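You operate a simulated robot arm through the tools that you are given. There is no shell and no other tool.

You run a simulated robot arm. Do the job below in one go: nothing can be reset, and whatever is moved stays where it is left.

JOB
Put things in order on the white table. At the end: the blue sponge with a handle stands where the clear honey jar stood; the clear vial (marked "Amber") from the white table stands where the silver syrup tin (marked "SYRUP 2") stood; the silver syrup tin from the white table is in the silver steamer basket; the clear honey jar stands where the clear vial stood; the red-headed cork is on the black iron trivet; whatever was shut is shut again. Leave all else as you found it, and nothing knocked over.

Only the result counts: the job must be done as asked and must still hold three seconds after the hand-in. Knocking over, shifting, dropping, spilling or breaking anything else fails it.

ROBOT AND FRAMES
A 6-joint arm with a two-finger gripper, fixed in place. Base frame: the origin is at the foot of the arm, x ahead of it, y to its left, z up; the work surface is at about z = 0. Lengths are in m, angles in degrees, forces in N, time in s.
With the tool pointing down near the work surface it reaches from about 0.24 to 0.62 m from the base axis. Its first joint turns from -66.0 to 66.0 degrees. Payload 1.37 kg.
The tool frame sits at the grasp point between the pads (the TCP): z along the fingers, y along the line on which they close. The tips reach 0.022 m beyond it. The gripper opens to 0.092 m; its body begins 0.065 m behind the TCP.
Orientation is told as [roll, pitch, yaw] about the base's x, y, z axes, in that order, counted from this pose: with the fingers straight down and closing along the base's y, the tool's x points along the base's -x, its y along +y and its z along -z.

CONTROLS
- The arm moves only by the tool jog_arm. Its arguments are lists of equal length, an entry for each row: "delta_pos": the shift along the base's x, y, z in m, a list of three; "rot": the turn, a rotation vector about the base's x, y, z in degrees, a list of three; "gripper": the opening, from 0 (shut) to 1 (fully open). In form: {"delta_pos": [[dx, dy, dz], ...], "rot": [[ax, ay, az], ...], "gripper": [gripper, ...]}. A call has 1 to 20 rows; each row is the pose to reach, as a shift and turn from the pose commanded when the call began. Each row takes 0.2 s and may step no farther than 0.05 m and 8.6 degrees from the row before; otherwise, or with a gripper value out of range, the whole call is refused. A pose out of reach is approached as far as the arm can. The call stops where the force on the tool passes 40 N (or 10 N more than at its start, if that is more) or the arm is blocked; 0.2 s more then pass. The fingers move at their own pace (about 0.0599 m/s each) and stop on an object; they squeeze with about 26 N. The grip force told is the motor's: it shows also when the fingers shut on nothing. Time passes only in rows, and 0.2 s behind the last, so rows that repeat a pose let the fingers close. It gives the time, the measured TCP pose, the force on the tool (base axes), the opening and the grip force at its end, in the units of the frame above (readings bear some noise), with the torque about the TCP (base axes, N m) and any sound that the robot's microphone picked up, and new pictures: "show" is both (left out), scene, wrist or none.
- Cameras (640 x 400 px; columns grow to the right, rows downward): "scene" is fixed at [0.0224, -0.4225, 0.5822]; the picture's right is [0.89, -0.46, 0.00], its down [-0.27, -0.51, -0.82] and it looks along [0.38, 0.72, -0.58] (base axes); focal length 244 px, centre (320, 200). "wrist" rides on the gripper at [0.071, 0.019, -0.102] in the tool frame; the picture's right is [-0.26, 0.96, 0.00], its down [-0.75, -0.21, -0.63] and it looks along [-0.60, -0.16, 0.78] (tool axes); focal length 280 px, centre (320, 200). There is no depth. A picture from a camera that has moved, and an enlarged one, comes with that camera's place and axes in the base frame and with its lens.
- zoom(camera, box): a new picture of the part [left, top, right, bottom] of that camera's present view, enlarged. No time passes.
- sign_off(): hands the job in; it is judged then, once.

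Nothing tells you positions but the pictures and the camera data. Unless the task says otherwise, let go and move clear before handing in.

The tools are called after "Request:" by a JSON object that holds its "method" and its "body". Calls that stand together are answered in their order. jog_arm: Moves the arm, as the interface text tells. Its arguments: {"type":"object","properties":{"delta_pos":{"type":"array"},"rot":{"type":"array"},"gripper":{"type":"array"},"show":{"type":"string","enum":["both","scene","wrist","none"]}},"required":["delta_pos","rot","gripper"]} The other tools are called the same way: zoom (camera, box) takes an enlarged picture of a part of a camera's view; sign_off () hands the job in.

At the start:

```text
t: 0.0
tcp_pos: [0.4067, 0.1855, 0.3756]
tool_rot: [0.0, 0.0, 0.0]
force: [0.3, -0.2, 0.2]
torque: [-0.03, 0.01, 0.0]
finger_gap: 0.092
grasp_force: 0.0
```

scene: 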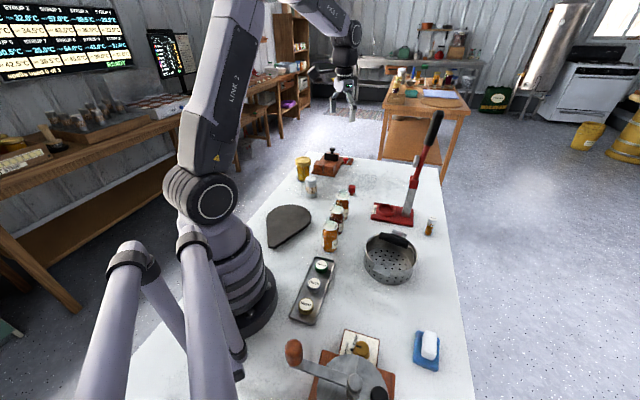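
wrist: 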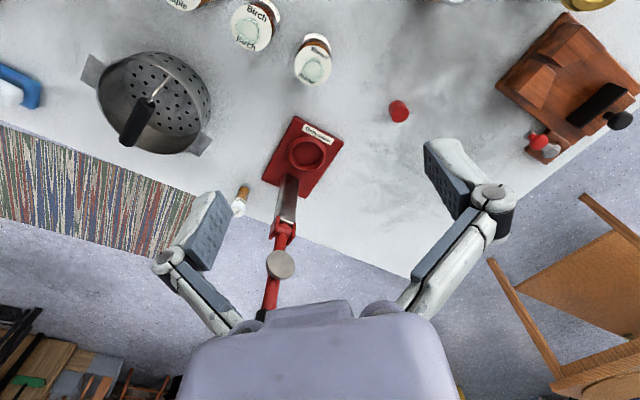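

I see a white table with several jars, a basket, a tray of tins, a trivet, a red press and a sponge. I will look closer before moving anything.

Request:
{"method": "zoom", "body": {"camera": "scene", "box": [260, 140, 460, 265]}}

Request:
{"method": "zoom", "body": {"camera": "scene", "box": [260, 240, 460, 400]}}

Request:
{"method": "zoom", "body": {"camera": "wrist", "box": [60, 0, 360, 220]}}

Request:
{"method": "zoom", "body": {"camera": "wrist", "box": [360, 0, 640, 200]}}

```text
3.20 times, centred on (360, 202) of scene
camera zoom: at [0.0224, -0.4225, 0.5822], right [0.89, -0.46, 0.0], down [-0.27, -0.51, -0.82], along [0.38, 0.72, -0.58], focal length 780 px, centre (192, 192)
```

zoom: 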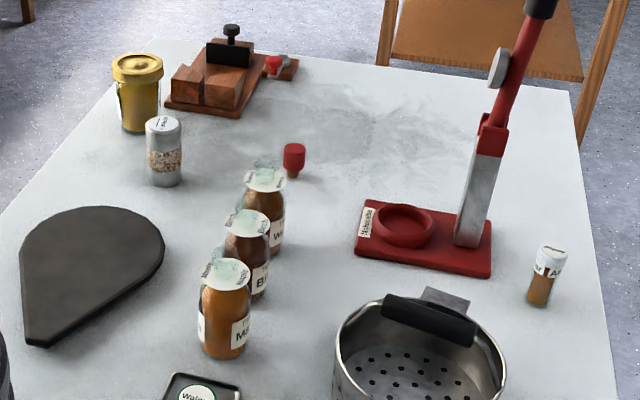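

```text
2.50 times, centred on (360, 320) of scene
camera zoom: at [0.0224, -0.4225, 0.5822], right [0.89, -0.46, 0.0], down [-0.27, -0.51, -0.82], along [0.38, 0.72, -0.58], focal length 609 px, centre (220, -100)
```

zoom: 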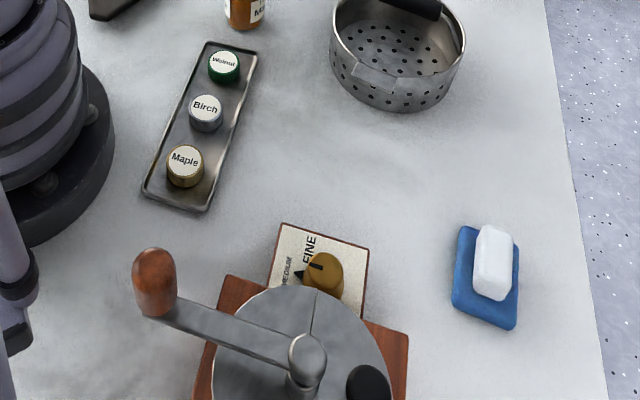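

```text
1.82 times, centred on (210, 110) of wrist
camera zoom: at [0.3346, 0.2034, 0.4768], right [0.26, 0.97, 0.0], down [0.75, -0.2, 0.63], along [0.6, -0.16, -0.78], focal length 510 px, centre (520, 364)
```

zoom: 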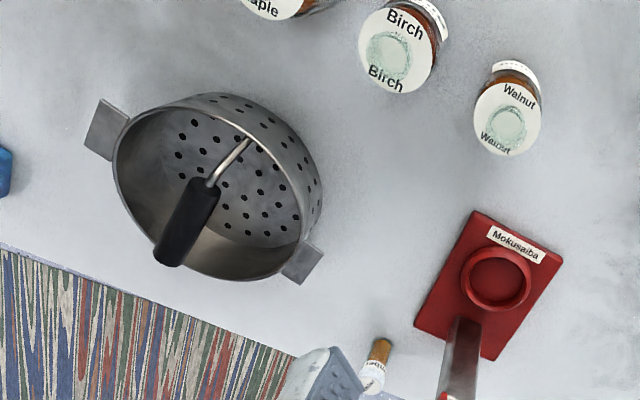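

```text
2.00 times, centred on (500, 100) of wrist
camera zoom: at [0.3346, 0.2034, 0.4768], right [0.26, 0.97, 0.0], down [0.75, -0.2, 0.63], along [0.6, -0.16, -0.78], focal length 561 px, centre (-40, 400)
```

zoom: 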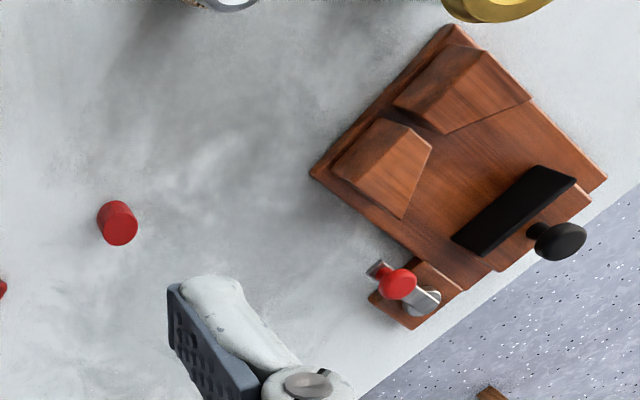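

I see the cork, vial, trivet and basket, but the labels need checking. I will zoom in more tightly on each thing and on the wall screens.

Request:
{"method": "zoom", "body": {"camera": "scene", "box": [285, 145, 365, 200]}}

Request:
{"method": "zoom", "body": {"camera": "scene", "box": [310, 185, 370, 255]}}

Request:
{"method": "zoom", "body": {"camera": "scene", "box": [360, 200, 450, 290]}}

Request:
{"method": "zoom", "body": {"camera": "scene", "box": [280, 250, 350, 330]}}

Request:
{"method": "zoom", "body": {"camera": "scene", "box": [0, 0, 200, 90]}}

Request:
{"method": "zoom", "body": {"camera": "scene", "box": [280, 320, 450, 400]}}

Request:
{"method": "zoom", "body": {"camera": "scene", "box": [370, 50, 480, 120]}}

Request:
{"method": "zoom", "body": {"camera": "scene", "box": [0, 80, 190, 190]}}

```text
7.27 times, centred on (325, 172) of scene
camera zoom: at [0.0224, -0.4225, 0.5822], right [0.89, -0.46, 0.0], down [-0.27, -0.51, -0.82], along [0.38, 0.72, -0.58], focal length 1772 px, centre (284, 400)
```

zoom: 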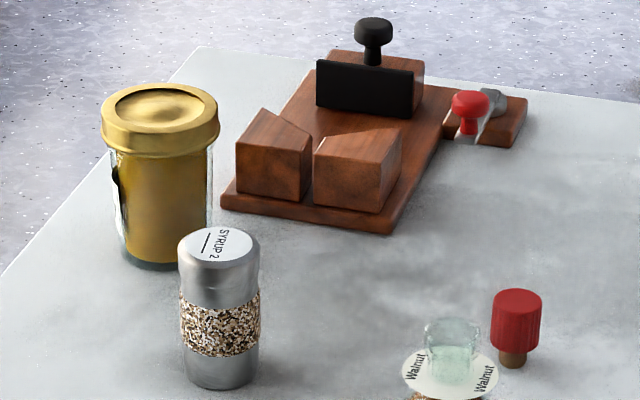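

```text
5.71 times, centred on (340, 220) of scene
camera zoom: at [0.0224, -0.4225, 0.5822], right [0.89, -0.46, 0.0], down [-0.27, -0.51, -0.82], along [0.38, 0.72, -0.58], focal length 1393 px, centre (206, 86)
```

zoom: 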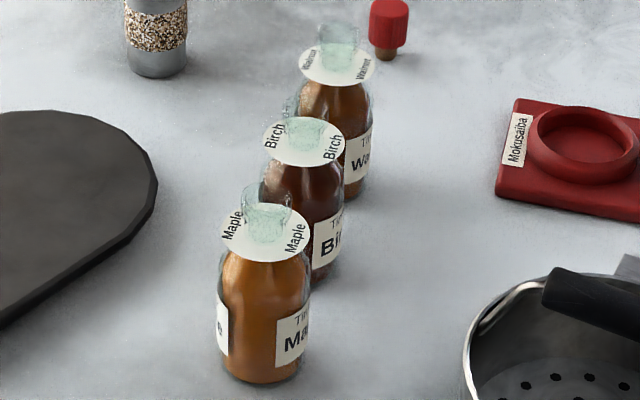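

```text
4.44 times, centred on (405, 245) of scene
camera zoom: at [0.0224, -0.4225, 0.5822], right [0.89, -0.46, 0.0], down [-0.27, -0.51, -0.82], along [0.38, 0.72, -0.58], focal length 1083 px, centre (-58, 0)
```

zoom: 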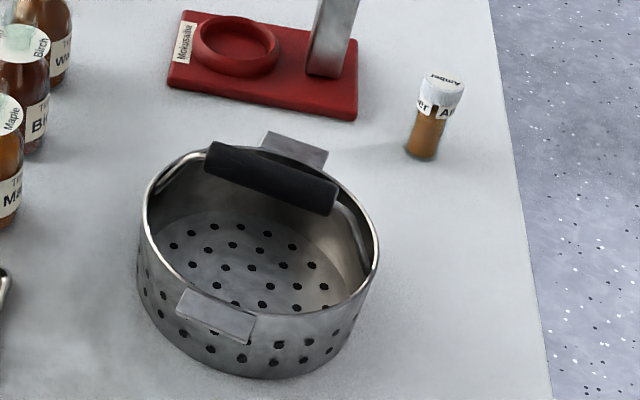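

```text
5.00 times, centred on (315, 290) of scene
camera zoom: at [0.0224, -0.4225, 0.5822], right [0.89, -0.46, 0.0], down [-0.27, -0.51, -0.82], along [0.38, 0.72, -0.58], focal length 1219 px, centre (345, -250)
```

zoom: 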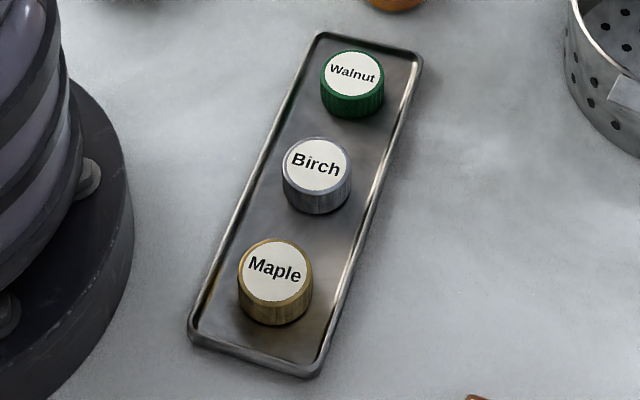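

```text
3.20 times, centred on (100, 45) of scene
camera zoom: at [0.0224, -0.4225, 0.5822], right [0.89, -0.46, 0.0], down [-0.27, -0.51, -0.82], along [0.38, 0.72, -0.58], focal length 780 px, centre (1024, 696)
```

zoom: 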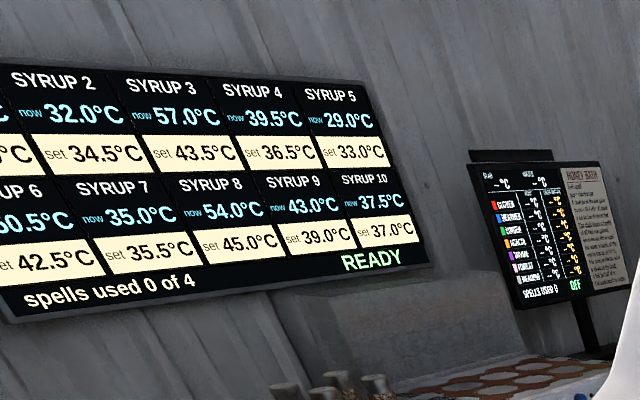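

```text
3.76 times, centred on (365, 360) of scene
camera zoom: at [0.0224, -0.4225, 0.5822], right [0.89, -0.46, 0.0], down [-0.27, -0.51, -0.82], along [0.38, 0.72, -0.58], focal length 918 px, centre (151, -402)
```

zoom: 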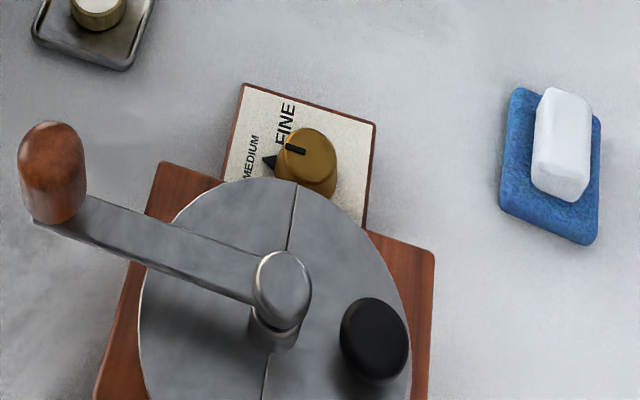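

```text
5.71 times, centred on (425, 85) of scene
camera zoom: at [0.0224, -0.4225, 0.5822], right [0.89, -0.46, 0.0], down [-0.27, -0.51, -0.82], along [0.38, 0.72, -0.58], focal length 1393 px, centre (-280, 857)
```

zoom: 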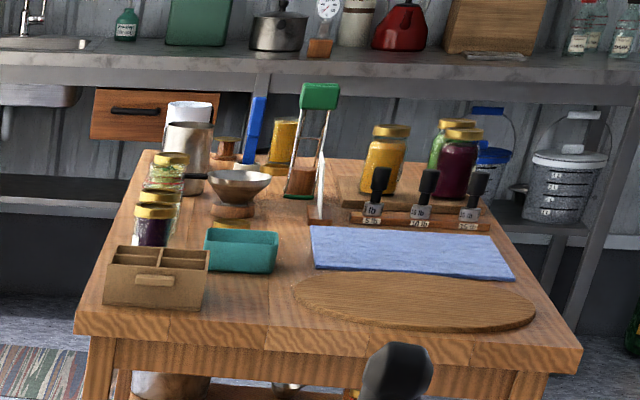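

```text
3.37 times, centred on (95, 135) of scene
camera zoom: at [0.0224, -0.4225, 0.5822], right [0.89, -0.46, 0.0], down [-0.27, -0.51, -0.82], along [0.38, 0.72, -0.58], focal length 821 px, centre (1078, 419)
```

zoom: 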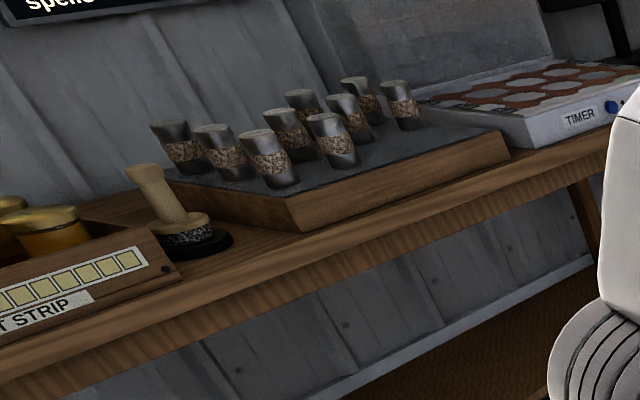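

The SYRUP 2 tin and the gold-lidded honey jar are at the far left of the table, at about (0.38,0.34) and (0.41,0.48). I take the vial to be near (0.635,-0.05), the cork near (0.535,0.28), the trivet near (0.24,0.22) and the sponge near (0.33,-0.32). I will turn the wrist camera toward the jar and tin to refine these.

Request:
{"method": "jog_arm", "body": {"delta_pos": [[-0.025, 0.015, -0.01], [-0.05, 0.03, -0.02], [-0.075, 0.045, -0.03], [-0.1, 0.06, -0.04], [-0.125, 0.08, -0.05], [-0.15, 0.1, -0.06], [-0.165, 0.106, -0.07]], "rot": [[0, 0, 7], [0, 0, 14], [0, 0, 21], [0, 0, 28], [0, 0, 36], [0, 0, 43], [0, 0, 50]], "gripper": [1, 1, 1, 1, 1, 1, 1]}}

```text
t: 1.6
tcp_pos: [0.2398, 0.2934, 0.3049]
tool_rot: [0.0, 0.1, 50.2]
force: [0.5, -1.1, 0.1]
torque: [0.01, 0.04, 0.03]
finger_gap: 0.0918
grasp_force: 0.0
camera wrist: at [0.1801, 0.2495, 0.4064], right [-0.57, 0.82, 0.0], down [0.64, 0.45, 0.63], along [0.51, 0.36, -0.78], focal length 280 px, centre (320, 200)
```

scene: 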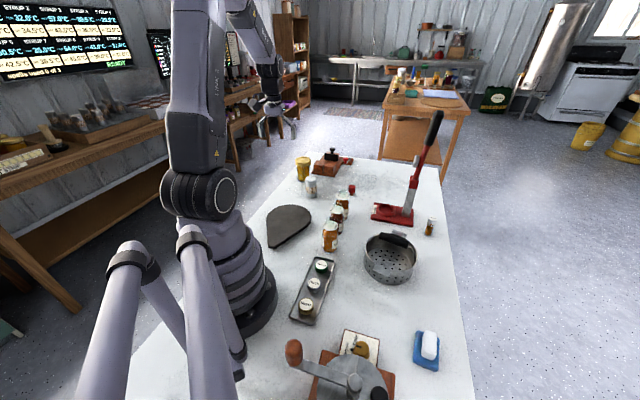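
wrist: 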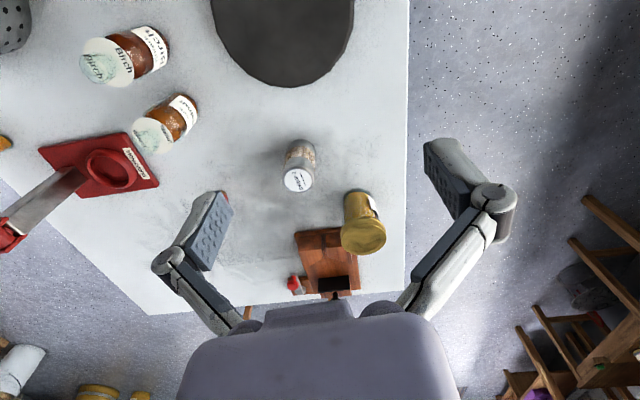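

The tin and jar are both visible in the wrist view. I will zoom in to measure them.

Request:
{"method": "zoom", "body": {"camera": "wrist", "box": [260, 120, 420, 220]}}

Request:
{"method": "zoom", "body": {"camera": "wrist", "box": [280, 180, 440, 300]}}

Request:
{"method": "zoom", "body": {"camera": "wrist", "box": [180, 0, 420, 150]}}

```text
4.00 times, centred on (340, 170) of wrist
camera zoom: at [0.1801, 0.2495, 0.4064], right [-0.57, 0.82, 0.0], down [0.64, 0.45, 0.63], along [0.51, 0.36, -0.78], focal length 1122 px, centre (240, 320)
```

zoom: 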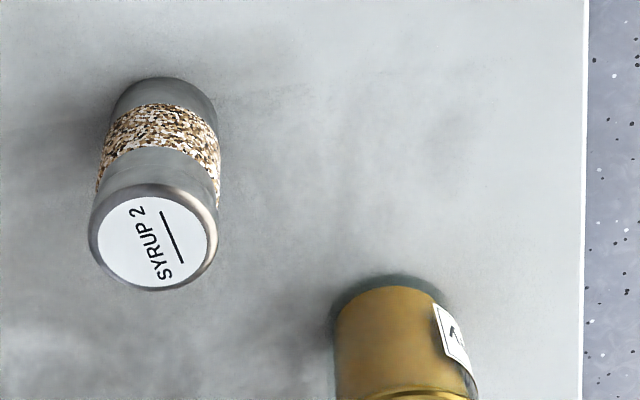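

```text
3.33 times, centred on (360, 240) of wrist
camera zoom: at [0.1801, 0.2495, 0.4064], right [-0.57, 0.82, 0.0], down [0.64, 0.45, 0.63], along [0.51, 0.36, -0.78], focal length 935 px, centre (187, 67)
```

zoom: 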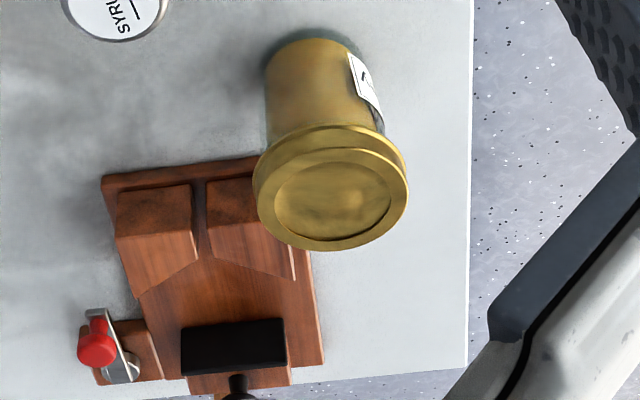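

```text
2.67 times, centred on (300, 75) of wrist
camera zoom: at [0.1801, 0.2495, 0.4064], right [-0.57, 0.82, 0.0], down [0.64, 0.45, 0.63], along [0.51, 0.36, -0.78], focal length 748 px, centre (373, 533)
```

zoom: 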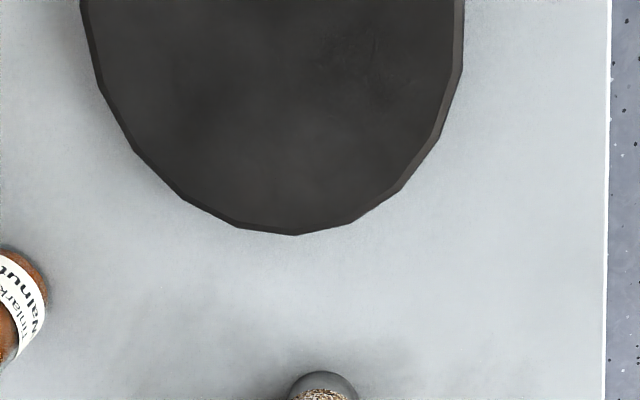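

The wrist view puts the tin at about (0.380,0.352), 0.084 m tall, and the jar at about (0.411,0.497). I will move above the tin, which goes into the basket first.

Request:
{"method": "jog_arm", "body": {"delta_pos": [[0.035, 0.015, -0.02], [0.07, 0.029, -0.05], [0.105, 0.044, -0.08], [0.14, 0.0586, -0.105], [0.14, 0.0586, -0.105]], "rot": [[0, 0, -2], [0, 0, -4], [0, 0, -6], [0, 0, -7], [0, 0, -7]], "gripper": [1, 1, 1, 1, 1]}}

```text
t: 2.8
tcp_pos: [0.3829, 0.3509, 0.2014]
tool_rot: [0.0, 0.1, 43.1]
force: [-0.8, -0.5, -0.1]
torque: [-0.01, -0.03, 0.0]
finger_gap: 0.0921
grasp_force: 0.1
camera wrist: at [0.3168, 0.315, 0.3014], right [-0.47, 0.88, 0.0], down [0.69, 0.36, 0.63], along [0.55, 0.29, -0.78], focal length 280 px, centre (320, 200)
```

scene: 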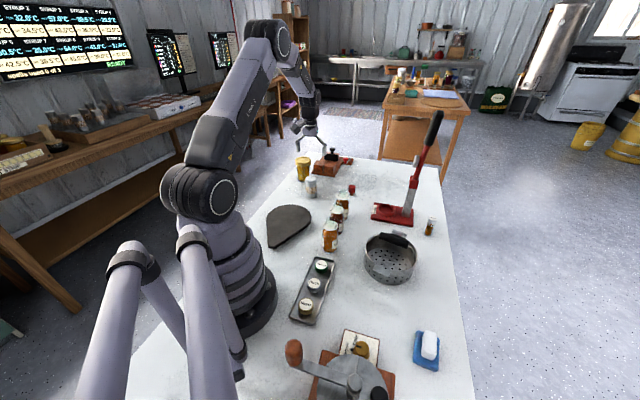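
wrist: 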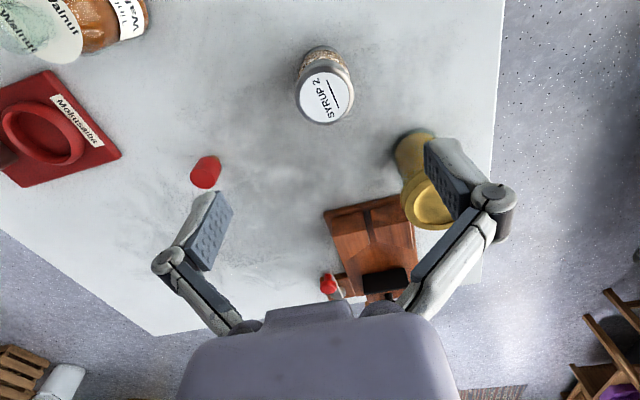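

The tin sits about 4 mm inward of the tool, at about (0.379,0.352). I will descend straight onto it and close the fingers.

Request:
{"method": "jog_arm", "body": {"delta_pos": [[-0.004, 0.001, -0.04], [-0.004, 0.001, -0.08], [-0.004, 0.001, -0.115], [-0.004, 0.001, -0.135], [-0.004, 0.001, -0.145], [-0.004, 0.001, -0.145], [-0.004, 0.001, -0.145], [-0.004, 0.001, -0.145], [-0.004, 0.001, -0.145], [-0.004, 0.001, -0.145]], "rot": [[0, 0, 0], [0, 0, 0], [0, 0, 0], [0, 0, 0], [0, 0, 0], [0, 0, 0], [0, 0, 0], [0, 0, 0], [0, 0, 0], [0, 0, 0]], "gripper": [1, 1, 1, 1, 1, 1, 0, 0, 0, 0]}}

```text
t: 5.0
tcp_pos: [0.3784, 0.3521, 0.0584]
tool_rot: [0.0, 0.0, 43.1]
force: [0.9, -2.0, 4.0]
torque: [-0.02, 0.06, 0.0]
finger_gap: 0.0451
grasp_force: 26.5
camera wrist: at [0.3119, 0.3168, 0.1579], right [-0.47, 0.88, 0.0], down [0.69, 0.36, 0.63], along [0.55, 0.29, -0.78], focal length 280 px, centre (320, 200)
```

scene: 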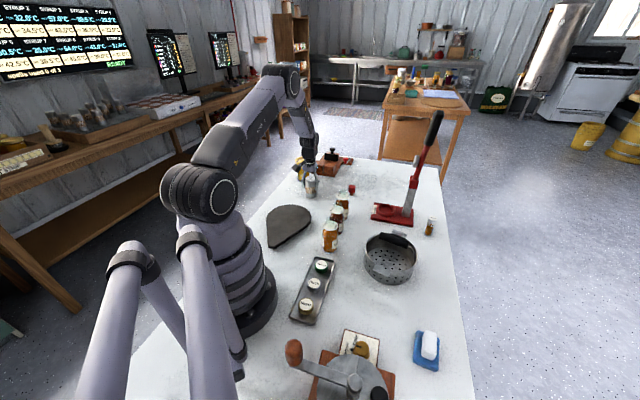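
wrist: 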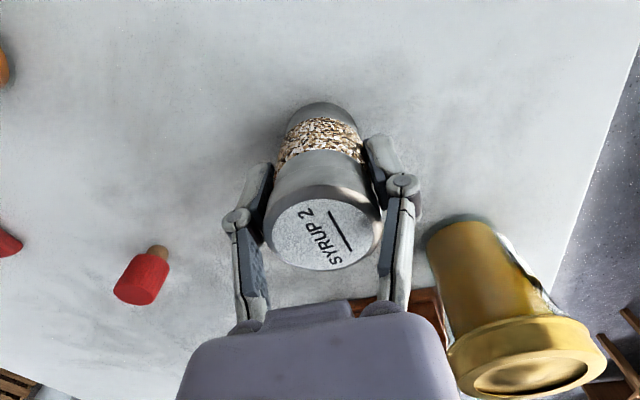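

The tin is gripped, with a gap of 0.045 m. I will measure the jar and cork from this closer view, which costs no time.

Request:
{"method": "zoom", "body": {"camera": "wrist", "box": [400, 190, 640, 400]}}

Request:
{"method": "zoom", "body": {"camera": "wrist", "box": [80, 220, 240, 320]}}

```text
1.90 times, centred on (520, 295) of wrist
camera zoom: at [0.3119, 0.3168, 0.1579], right [-0.47, 0.88, 0.0], down [0.69, 0.36, 0.63], along [0.55, 0.29, -0.78], focal length 534 px, centre (-61, 19)
```

zoom: 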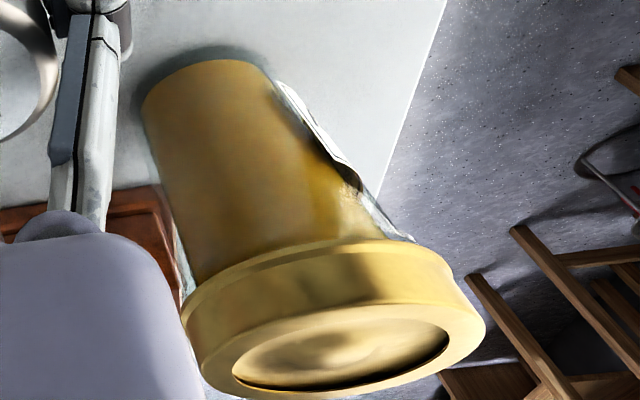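

```text
4.00 times, centred on (160, 270) of wrist
camera zoom: at [0.3119, 0.3168, 0.1579], right [-0.47, 0.88, 0.0], down [0.69, 0.36, 0.63], along [0.55, 0.29, -0.78], focal length 1122 px, centre (960, -80)
```

zoom: 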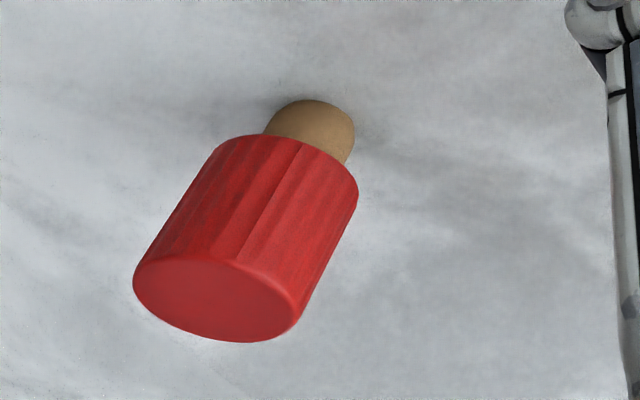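

The jar now measures about (0.408,0.496) and the cork about (0.536,0.282). I will lift the tin and carry it high over to the basket.

Request:
{"method": "jog_arm", "body": {"delta_pos": [[0, 0, 0.04], [0, 0, 0.085], [0, 0, 0.13], [0, 0, 0.175], [0, -0.02, 0.2], [0.001, -0.06, 0.21], [0.002, -0.105, 0.21], [0.004, -0.15, 0.21], [0.005, -0.195, 0.21], [0.007, -0.24, 0.21], [0.008, -0.285, 0.21], [0.01, -0.33, 0.21], [0.011, -0.375, 0.21], [0.012, -0.415, 0.21], [0.012, -0.432, 0.21], [0.012, -0.432, 0.21]], "rot": [[0, 0, 0], [0, 0, 0], [0, 0, 0], [0, 0, 0], [0, 0, -5], [0, 0, -10], [0, 0, -16], [0, 0, -22], [0, 0, -28], [0, 0, -34], [0, 0, -40], [0, 0, -45], [0, 0, -50], [0, 0, -53], [0, 0, -53], [0, 0, -53]], "gripper": [0, 0, 0, 0, 0, 0, 0, 0, 0, 0, 0, 0, 0, 0, 0, 0]}}

```text
t: 8.4
tcp_pos: [0.39, -0.0813, 0.2666]
tool_rot: [0.0, 0.0, -9.9]
force: [-0.8, 0.1, -1.7]
torque: [-0.05, 0.0, 0.0]
finger_gap: 0.045
grasp_force: 25.6
camera wrist: at [0.3227, -0.0514, 0.3672], right [0.42, 0.91, 0.0], down [0.71, -0.33, 0.62], along [0.57, -0.27, -0.78], focal length 280 px, centre (320, 200)
```

scene: 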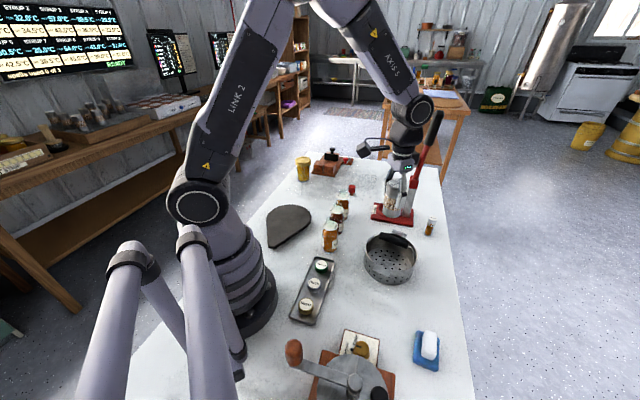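
wrist: 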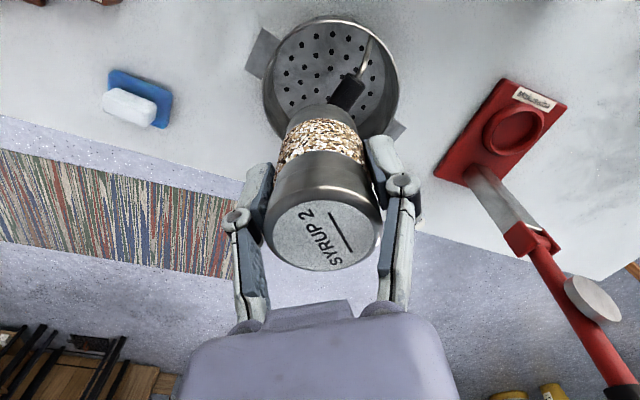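

The basket has a raised bail handle across it, which I need to understand before lowering the tin. I will zoom in from both cameras.

Request:
{"method": "zoom", "body": {"camera": "wrist", "box": [230, 0, 430, 150]}}

Request:
{"method": "zoom", "body": {"camera": "scene", "box": [355, 220, 425, 290]}}

Request:
{"method": "zoom", "body": {"camera": "scene", "box": [350, 80, 450, 240]}}

```text
2.67 times, centred on (330, 75) of wrist
camera zoom: at [0.3227, -0.0514, 0.3672], right [0.42, 0.91, 0.0], down [0.71, -0.33, 0.62], along [0.57, -0.27, -0.78], focal length 748 px, centre (293, 533)
```

zoom: 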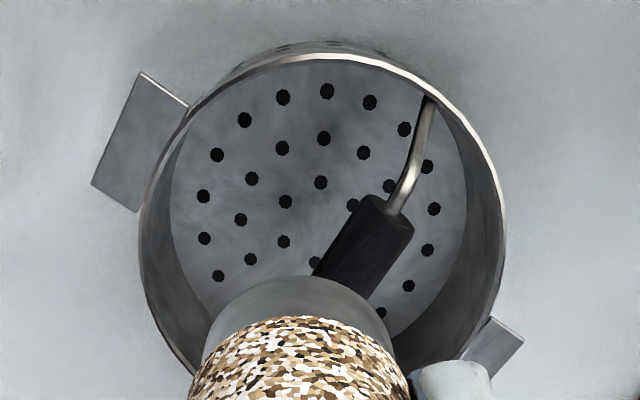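

```text
5.71 times, centred on (390, 255) of scene
camera zoom: at [0.0224, -0.4226, 0.5821], right [0.89, -0.46, 0.0], down [-0.27, -0.51, -0.82], along [0.38, 0.72, -0.58], focal length 1393 px, centre (-80, -114)
```

zoom: 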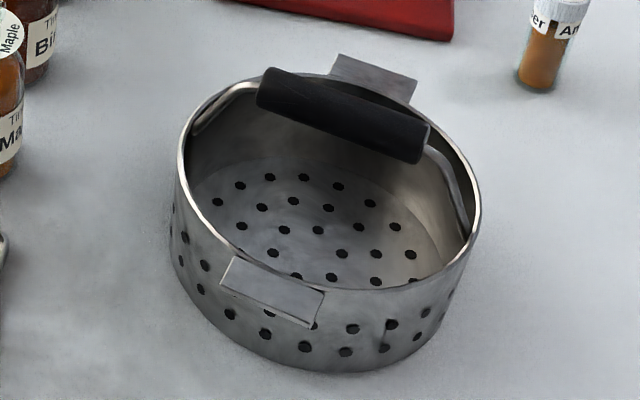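

```text
2.50 times, centred on (400, 160) of scene
camera zoom: at [0.0224, -0.4226, 0.5821], right [0.89, -0.46, 0.0], down [-0.27, -0.51, -0.82], along [0.38, 0.72, -0.58], focal length 609 px, centre (120, 300)
```

zoom: 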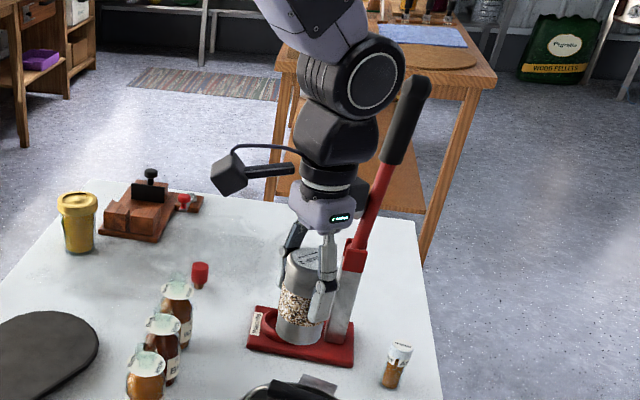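

The bail stands upright across the basket, with its black grip at about z=0.107 running along roughly -55°. That leaves the near half-disc free, so I will put the tin at about (0.387,-0.108) with the fingers closing parallel to the bail. First I will turn the tool to yaw 33° above that spot.

Request:
{"method": "jog_arm", "body": {"delta_pos": [[-0.001, -0.005, -0.01], [-0.001, -0.01, -0.02], [-0.002, -0.015, -0.03], [-0.002, -0.02, -0.04], [-0.003, -0.025, -0.045], [-0.003, -0.0267, -0.05], [-0.003, -0.0267, -0.05]], "rot": [[0, 0, 7], [0, 0, 14], [0, 0, 21], [0, 0, 28], [0, 0, 35], [0, 0, 42.5], [0, 0, 42.5]], "gripper": [0, 0, 0, 0, 0, 0, 0]}}

```text
t: 10.0
tcp_pos: [0.3871, -0.1076, 0.2152]
tool_rot: [0.0, 0.0, 32.6]
force: [-0.1, -0.2, -1.7]
torque: [0.0, 0.01, -0.02]
finger_gap: 0.0449
grasp_force: 25.9
camera wrist: at [0.3157, -0.1312, 0.3161], right [-0.3, 0.95, 0.0], down [0.74, 0.23, 0.63], along [0.6, 0.19, -0.78], focal length 280 px, centre (320, 200)
```

scene: 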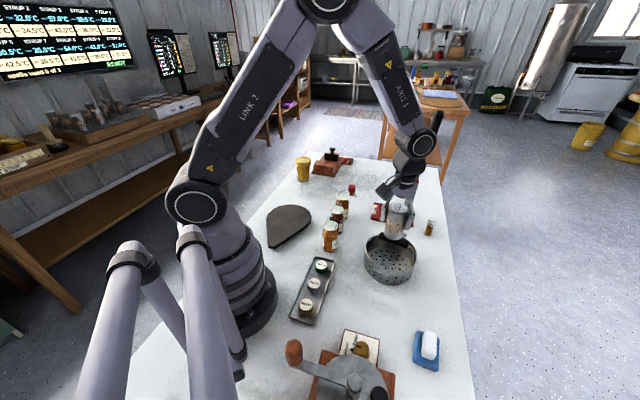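
wrist: 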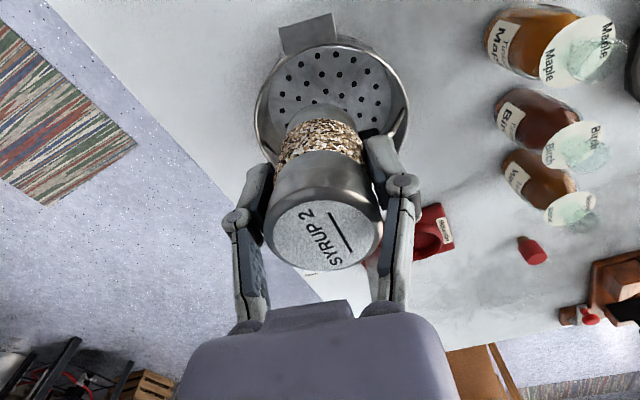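

Request:
{"method": "zoom", "body": {"camera": "wrist", "box": [230, 0, 430, 150]}}

Request:
{"method": "zoom", "body": {"camera": "scene", "box": [345, 170, 445, 290]}}

```text
2.67 times, centred on (330, 75) of wrist
camera zoom: at [0.3157, -0.1312, 0.3161], right [-0.3, 0.95, 0.0], down [0.74, 0.23, 0.63], along [0.6, 0.19, -0.78], focal length 748 px, centre (293, 533)
```

zoom: 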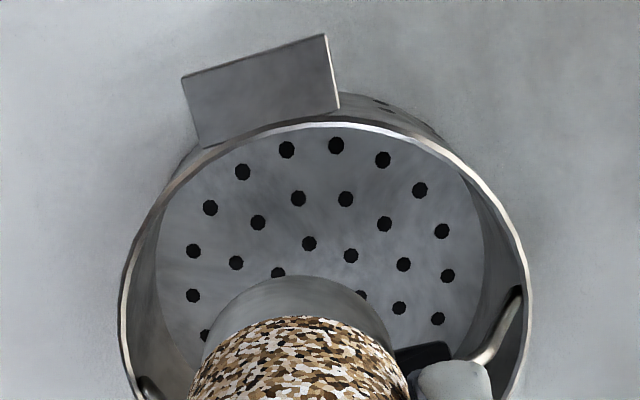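

```text
3.33 times, centred on (395, 230) of scene
camera zoom: at [0.0224, -0.4225, 0.5821], right [0.89, -0.46, 0.0], down [-0.27, -0.51, -0.82], along [0.38, 0.72, -0.58], focal length 812 px, centre (70, 100)
```

zoom: 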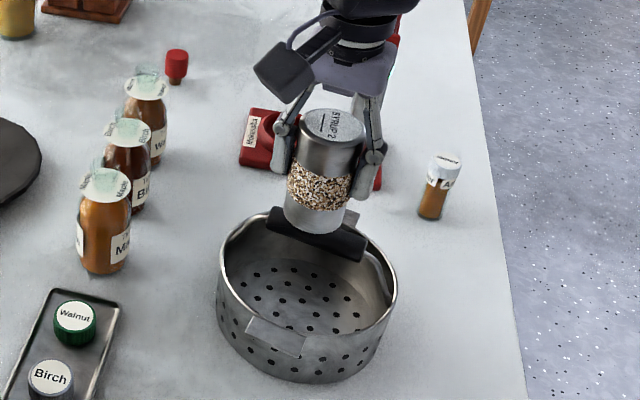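

The new view puts the basket centre at about (0.421,-0.085), with the bail at -57°. The tin's spot is clear of both bail and wall by about 6 mm. I will lower it most of the way and check.

Request:
{"method": "jog_arm", "body": {"delta_pos": [[0.001, 0.0005, -0.04], [0.001, 0.0005, -0.07], [0.001, 0.0005, -0.1], [0.001, 0.0005, -0.125], [0.001, 0.0005, -0.138], [0.001, 0.0005, -0.138]], "rot": [[0, 0, 0], [0, 0, 0], [0, 0, 0], [0, 0, 0], [0, 0, 0], [0, 0, 0]], "gripper": [0, 0, 0, 0, 0, 0]}}

```text
t: 11.4
tcp_pos: [0.3873, -0.1084, 0.0781]
tool_rot: [0.0, 0.0, 32.5]
force: [-0.5, -0.2, -2.0]
torque: [0.02, 0.01, 0.01]
finger_gap: 0.0451
grasp_force: 26.0
camera wrist: at [0.3162, -0.131, 0.1788], right [-0.3, 0.95, 0.0], down [0.74, 0.23, 0.63], along [0.6, 0.19, -0.78], focal length 280 px, centre (320, 200)
```

scene: 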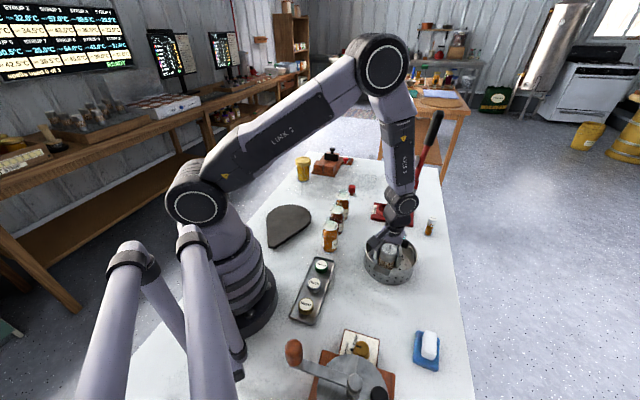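
wrist: 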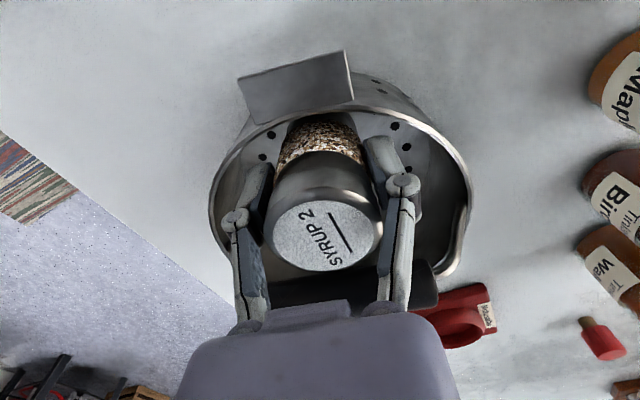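

Request:
{"method": "zoom", "body": {"camera": "scene", "box": [355, 210, 425, 290]}}

Request:
{"method": "zoom", "body": {"camera": "wrist", "box": [200, 40, 500, 330]}}

```text
5.00 times, centred on (390, 250) of scene
camera zoom: at [0.0225, -0.4225, 0.5821], right [0.89, -0.46, 0.0], down [-0.27, -0.51, -0.82], along [0.38, 0.72, -0.58], focal length 1219 px, centre (-30, -50)
```

zoom: 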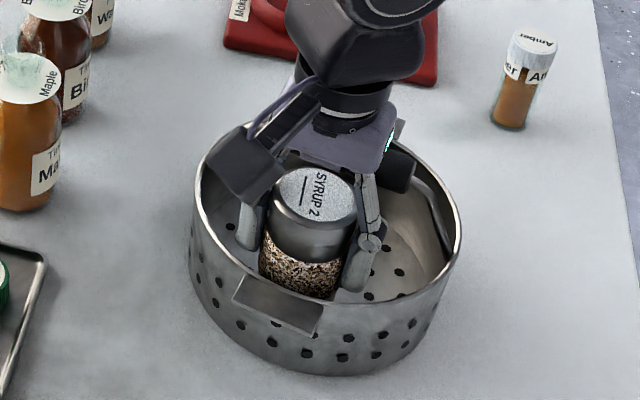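

```text
1.38 times, centred on (350, 185) of wrist
camera zoom: at [0.3162, -0.131, 0.1788], right [-0.3, 0.95, 0.0], down [0.74, 0.23, 0.63], along [0.6, 0.19, -0.78], focal length 387 px, centre (279, 221)
```

zoom: 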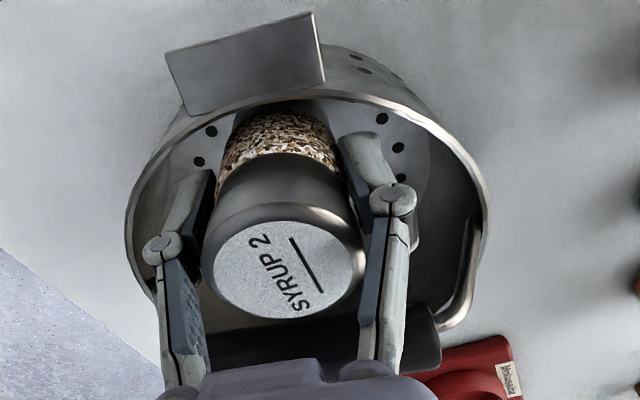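

The tin is inside, between bail and wall, with its base about 2 cm above the table level. I will lower it in small steps and watch the force.

Request:
{"method": "jog_arm", "body": {"delta_pos": [[0, 0, -0.004], [0, 0, -0.008], [0, 0, -0.011], [0, 0, -0.011]], "rot": [[0, 0, 0], [0, 0, 0], [0, 0, 0], [0, 0, 0]], "gripper": [0, 0, 0, 0], "show": "wrist"}}

```text
t: 12.4
tcp_pos: [0.3871, -0.1065, 0.0663]
tool_rot: [0.0, 0.0, 32.6]
force: [-0.2, 0.3, -2.6]
torque: [0.0, 0.02, 0.01]
finger_gap: 0.0451
grasp_force: 26.1
camera wrist: at [0.316, -0.1308, 0.1676], right [-0.3, 0.95, 0.0], down [0.74, 0.23, 0.63], along [0.6, 0.19, -0.78], focal length 280 px, centre (320, 200)
```

wrist: 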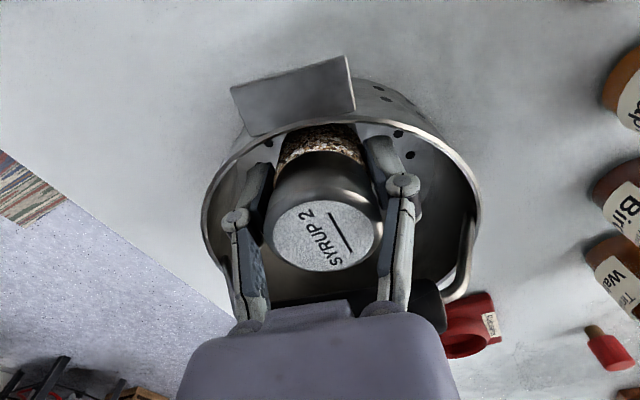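

No contact yet. I will keep lowering in 1 mm steps.

Request:
{"method": "jog_arm", "body": {"delta_pos": [[0, 0, -0.001], [0, 0, -0.002], [0, 0, -0.003], [0, 0, -0.003]], "rot": [[0, 0, 0], [0, 0, 0], [0, 0, 0], [0, 0, 0]], "gripper": [0, 0, 0, 0], "show": "none"}}

```text
t: 13.4
tcp_pos: [0.3874, -0.1078, 0.0624]
tool_rot: [0.1, 0.0, 32.6]
force: [-0.6, -0.6, -0.8]
torque: [-0.03, -0.01, -0.01]
finger_gap: 0.045
grasp_force: 26.0
```

The force changed slightly, which may be first contact. I will lower a little more.

Request:
{"method": "jog_arm", "body": {"delta_pos": [[0, 0, -0.001], [0, 0, -0.0015], [0, 0, -0.0015]], "rot": [[0, 0, 0], [0, 0, 0], [0, 0, 0]], "gripper": [0, 0, 0], "show": "none"}}

```text
t: 14.2
tcp_pos: [0.3884, -0.1069, 0.0617]
tool_rot: [0.0, 0.0, 32.6]
force: [0.0, -0.2, -2.9]
torque: [-0.01, 0.01, 0.02]
finger_gap: 0.0449
grasp_force: 25.9
```

Request:
{"method": "jog_arm", "body": {"delta_pos": [[0, 0, -0.001], [0, 0, -0.002], [0, 0, -0.0025], [0, 0, -0.0025]], "rot": [[0, 0, 0], [0, 0, 0], [0, 0, 0], [0, 0, 0]], "gripper": [0, 0, 0, 0], "show": "none"}}

```text
t: 15.2
tcp_pos: [0.3876, -0.1087, 0.0603]
tool_rot: [0.0, -0.1, 32.6]
force: [-4.8, 3.6, 21.6]
torque: [0.13, 0.08, 0.03]
finger_gap: 0.0451
grasp_force: 26.3
```

The tin now touches the floor of the basket at 21 N. I will ease up about 1.5 mm and open the fingers only slightly.

Request:
{"method": "jog_arm", "body": {"delta_pos": [[0, 0, 0.001], [0, 0, 0.0018], [0, 0, 0.0018], [0, 0, 0.0018], [0, 0, 0.0018]], "rot": [[0, 0, 0], [0, 0, 0], [0, 0, 0], [0, 0, 0], [0, 0, 0]], "gripper": [0, 0, 0.58, 0.58, 0.58]}}

```text
t: 16.4
tcp_pos: [0.3876, -0.1071, 0.0607]
tool_rot: [0.0, 0.0, 32.5]
force: [-0.9, -0.3, -0.3]
torque: [0.04, -0.01, 0.02]
finger_gap: 0.0534
grasp_force: 0.0
camera wrist: at [0.3167, -0.1303, 0.163], right [-0.3, 0.95, 0.0], down [0.74, 0.23, 0.63], along [0.6, 0.19, -0.78], focal length 280 px, centre (320, 200)
```

scene: 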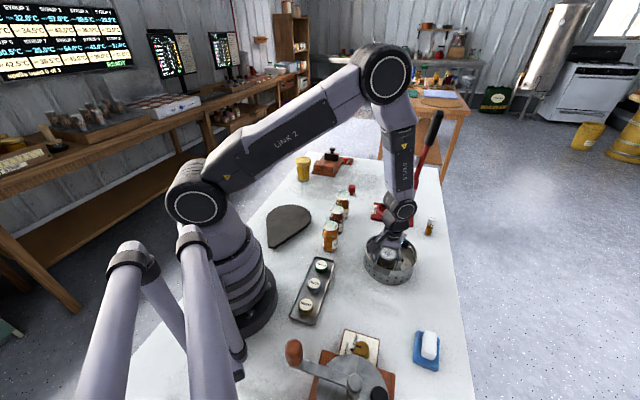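
wrist: 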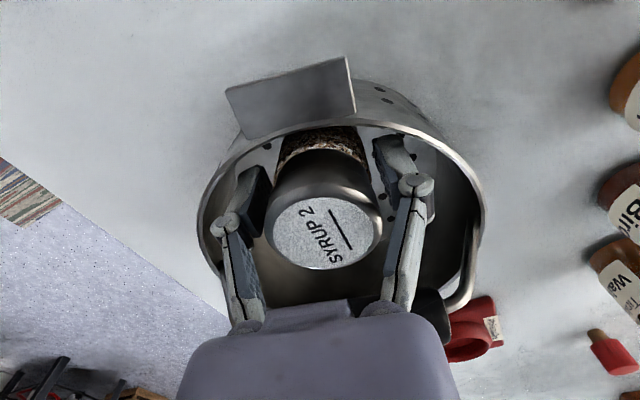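

The tin has been released. I will lift straight up and clear of the basket.

Request:
{"method": "jog_arm", "body": {"delta_pos": [[0, 0, 0.015], [0, 0, 0.035], [0, 0, 0.07], [0, 0, 0.11], [0, 0, 0.155], [0, 0, 0.2], [0, 0, 0.22]], "rot": [[0, 0, 0], [0, 0, 0], [0, 0, 0], [0, 0, 0], [0, 0, 0], [0, 0, 0], [0, 0, 0]], "gripper": [0.58, 0.58, 0.58, 0.58, 0.6, 0.6, 0.6]}}

```text
t: 18.0
tcp_pos: [0.3883, -0.1067, 0.2813]
tool_rot: [0.1, -0.1, 32.7]
force: [1.0, 1.1, 0.6]
torque: [0.03, 0.04, -0.01]
finger_gap: 0.0549
grasp_force: 0.0
camera wrist: at [0.3172, -0.1306, 0.3831], right [-0.3, 0.95, 0.0], down [0.75, 0.23, 0.62], along [0.6, 0.19, -0.78], focal length 280 px, centre (320, 200)
```

scene: 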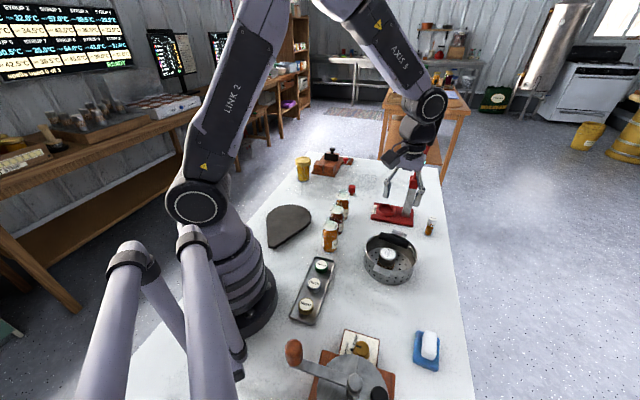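
wrist: 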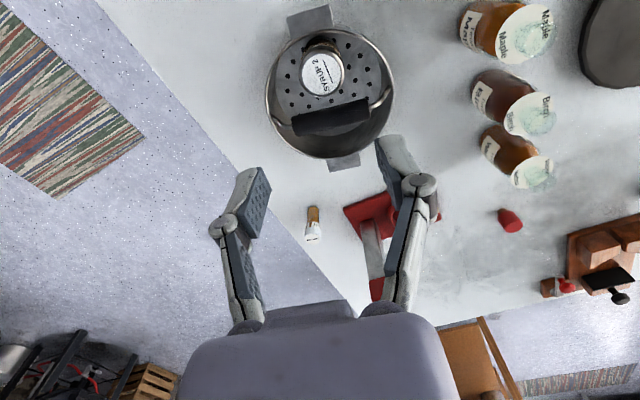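

The tin stands upright in the basket. I will now measure the vial and the press beside it.

Request:
{"method": "zoom", "body": {"camera": "wrist", "box": [270, 170, 430, 310]}}

Request:
{"method": "zoom", "body": {"camera": "scene", "box": [360, 170, 450, 290]}}

```text
2.86 times, centred on (350, 240) of wrist
camera zoom: at [0.3172, -0.1306, 0.3831], right [-0.3, 0.95, 0.0], down [0.75, 0.23, 0.62], along [0.6, 0.19, -0.78], focal length 801 px, centre (234, 86)
```

zoom: 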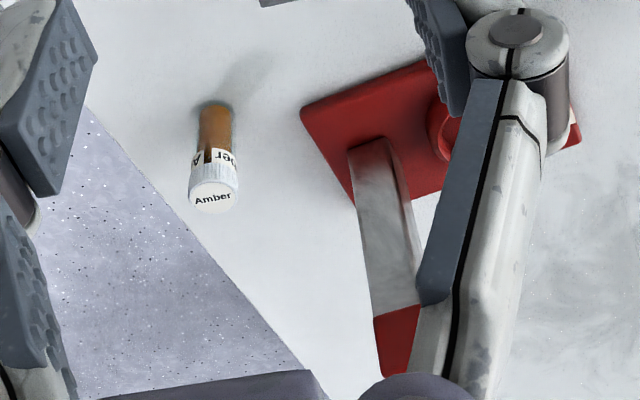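

```text
3.33 times, centred on (405, 230) of scene
camera zoom: at [0.0224, -0.4225, 0.5822], right [0.89, -0.46, 0.0], down [-0.27, -0.51, -0.82], along [0.38, 0.72, -0.58], focal length 812 px, centre (37, 100)
```

zoom: 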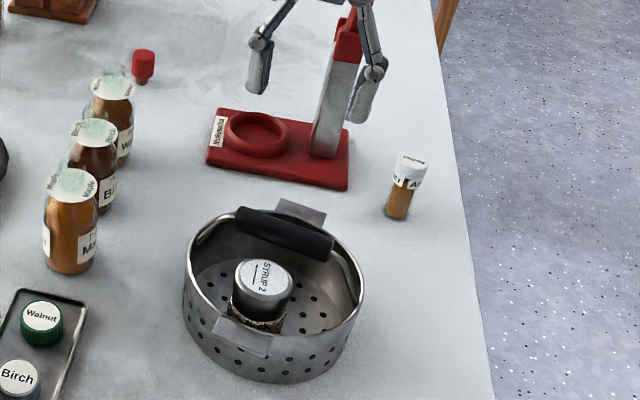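

The vial measures about (0.634,-0.042) and stands roughly 0.07 m tall. The press post is about 9 cm from it on the +y side. I will approach along the vial's azimuth with the fingers partly open.

Request:
{"method": "jog_arm", "body": {"delta_pos": [[0.025, 0.01, 0], [0.055, 0.022, 0], [0.085, 0.036, 0], [0.115, 0.05, -0.01], [0.14, 0.06, -0.02], [0.152, 0.067, -0.02], [0.152, 0.067, -0.02]], "rot": [[0, 0, -6], [0, 0, -12], [0, 0, -18], [0, 0, -24], [0, 0, -30], [0, 0, -36.5], [0, 0, -36.5]], "gripper": [0.6, 0.6, 0.6, 0.6, 0.6, 0.6, 0.6]}}

```text
t: 19.6
tcp_pos: [0.5413, -0.0406, 0.2626]
tool_rot: [-0.1, 0.0, -4.0]
force: [0.1, 0.1, -0.1]
torque: [0.0, 0.0, 0.04]
finger_gap: 0.055
grasp_force: 0.0
camera wrist: at [0.4697, -0.0172, 0.362], right [0.33, 0.94, 0.0], down [0.74, -0.26, 0.63], along [0.59, -0.21, -0.78], focal length 280 px, centre (320, 200)
```

scene: 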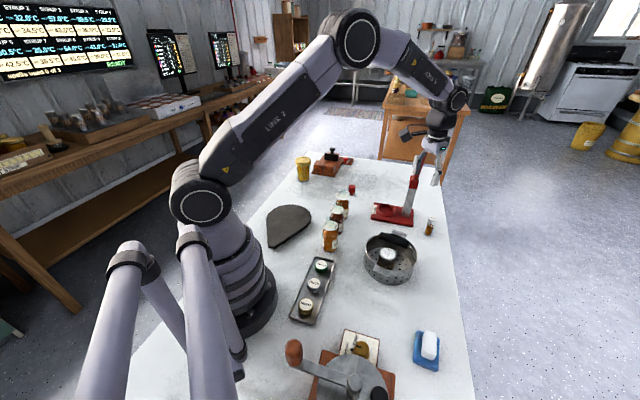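
wrist: 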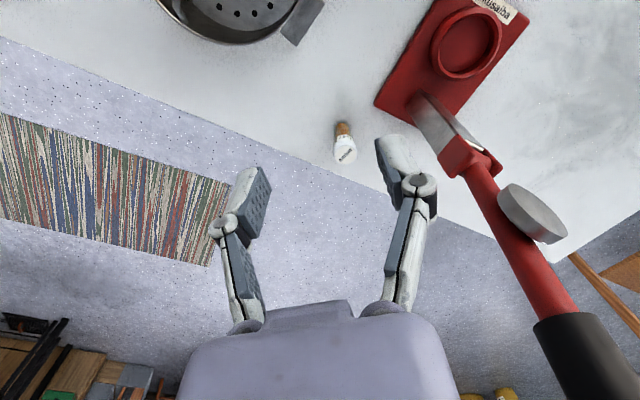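

The vial reads about (0.634,-0.041), which is slightly beyond straight-down reach. I will tilt the tool 12° so the fingers point outward and move above it.

Request:
{"method": "jog_arm", "body": {"delta_pos": [[0.02, 0, -0.02], [0.045, 0, -0.045], [0.07, 0, -0.07], [0.0927, -0.0004, -0.095], [0.0927, -0.0004, -0.1126], [0.0927, -0.0004, -0.1126]], "rot": [[-0.21, -3, 0], [-0.42, -6, 0], [-0.63, -9, 0], [-0.84, -12, 0], [-0.84, -12, 0], [-0.84, -12, 0]], "gripper": [0.6, 0.6, 0.6, 0.6, 0.6, 0.6]}}

```text
t: 21.0
tcp_pos: [0.6325, -0.0416, 0.1488]
tool_rot: [0.0, -12.1, -3.8]
force: [-0.1, 0.1, -0.7]
torque: [0.0, -0.01, 0.0]
finger_gap: 0.055
grasp_force: 0.1
camera wrist: at [0.5419, -0.0164, 0.2322], right [0.32, 0.95, 0.05], down [0.59, -0.25, 0.77], along [0.74, -0.22, -0.64], focal length 280 px, centre (320, 200)
```

scene: 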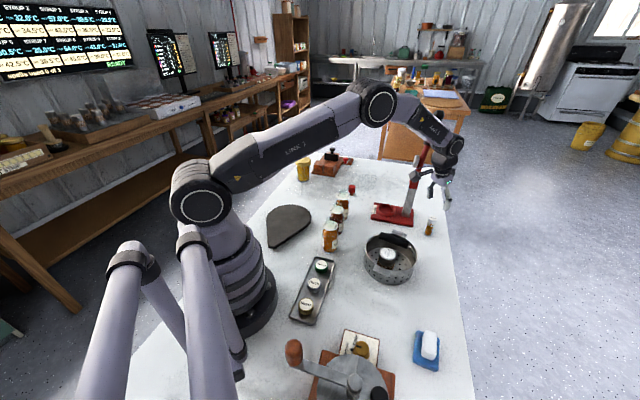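
wrist: 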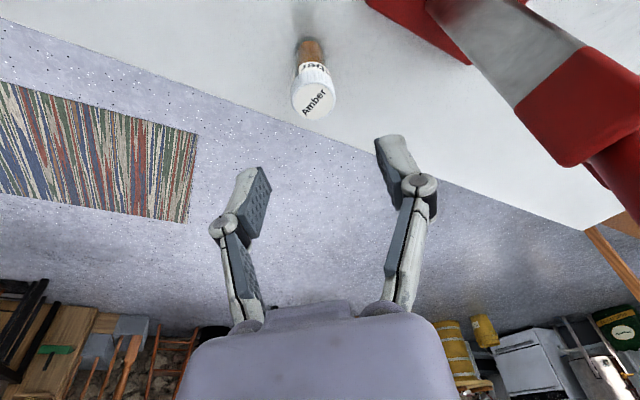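

The vial is lined up between the fingers. I will descend to grip it by the cap.

Request:
{"method": "jog_arm", "body": {"delta_pos": [[0.0015, -0.0005, -0.03], [0.0015, -0.0005, -0.06], [0.0015, -0.0005, -0.08], [0.0015, -0.0005, -0.09], [0.0015, -0.0005, -0.0955], [0.0015, -0.0005, -0.0955], [0.0015, -0.0005, -0.0955]], "rot": [[0, 0, 0], [0, 0, 0], [0, 0, 0], [0, 0, 0], [0, 0, 0], [0, 0, 0], [0, 0, 0]], "gripper": [0.6, 0.6, 0.6, 0.6, 0.6, 0.6, 0.6]}}

```text
t: 22.6
tcp_pos: [0.6344, -0.0423, 0.0533]
tool_rot: [0.0, -12.0, -3.9]
force: [0.4, 0.4, 0.0]
torque: [0.02, 0.0, -0.01]
finger_gap: 0.0552
grasp_force: 0.0
camera wrist: at [0.5442, -0.0167, 0.1375], right [0.32, 0.95, 0.05], down [0.59, -0.25, 0.77], along [0.74, -0.22, -0.64], focal length 280 px, centre (320, 200)
```

scene: 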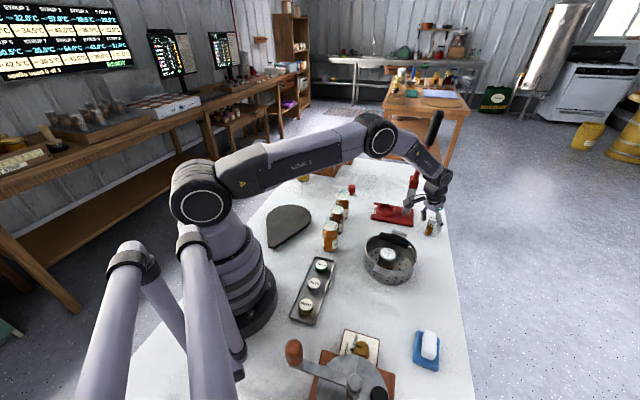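
wrist: 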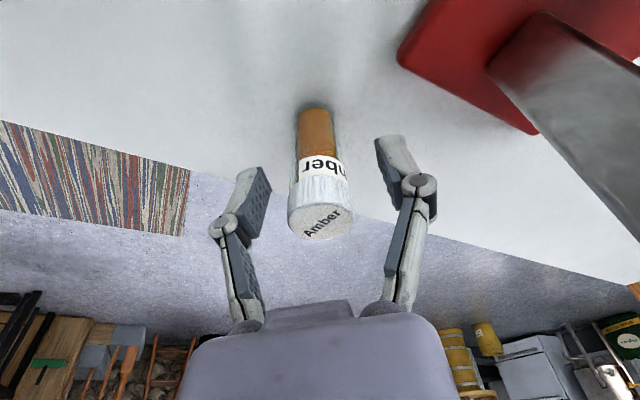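

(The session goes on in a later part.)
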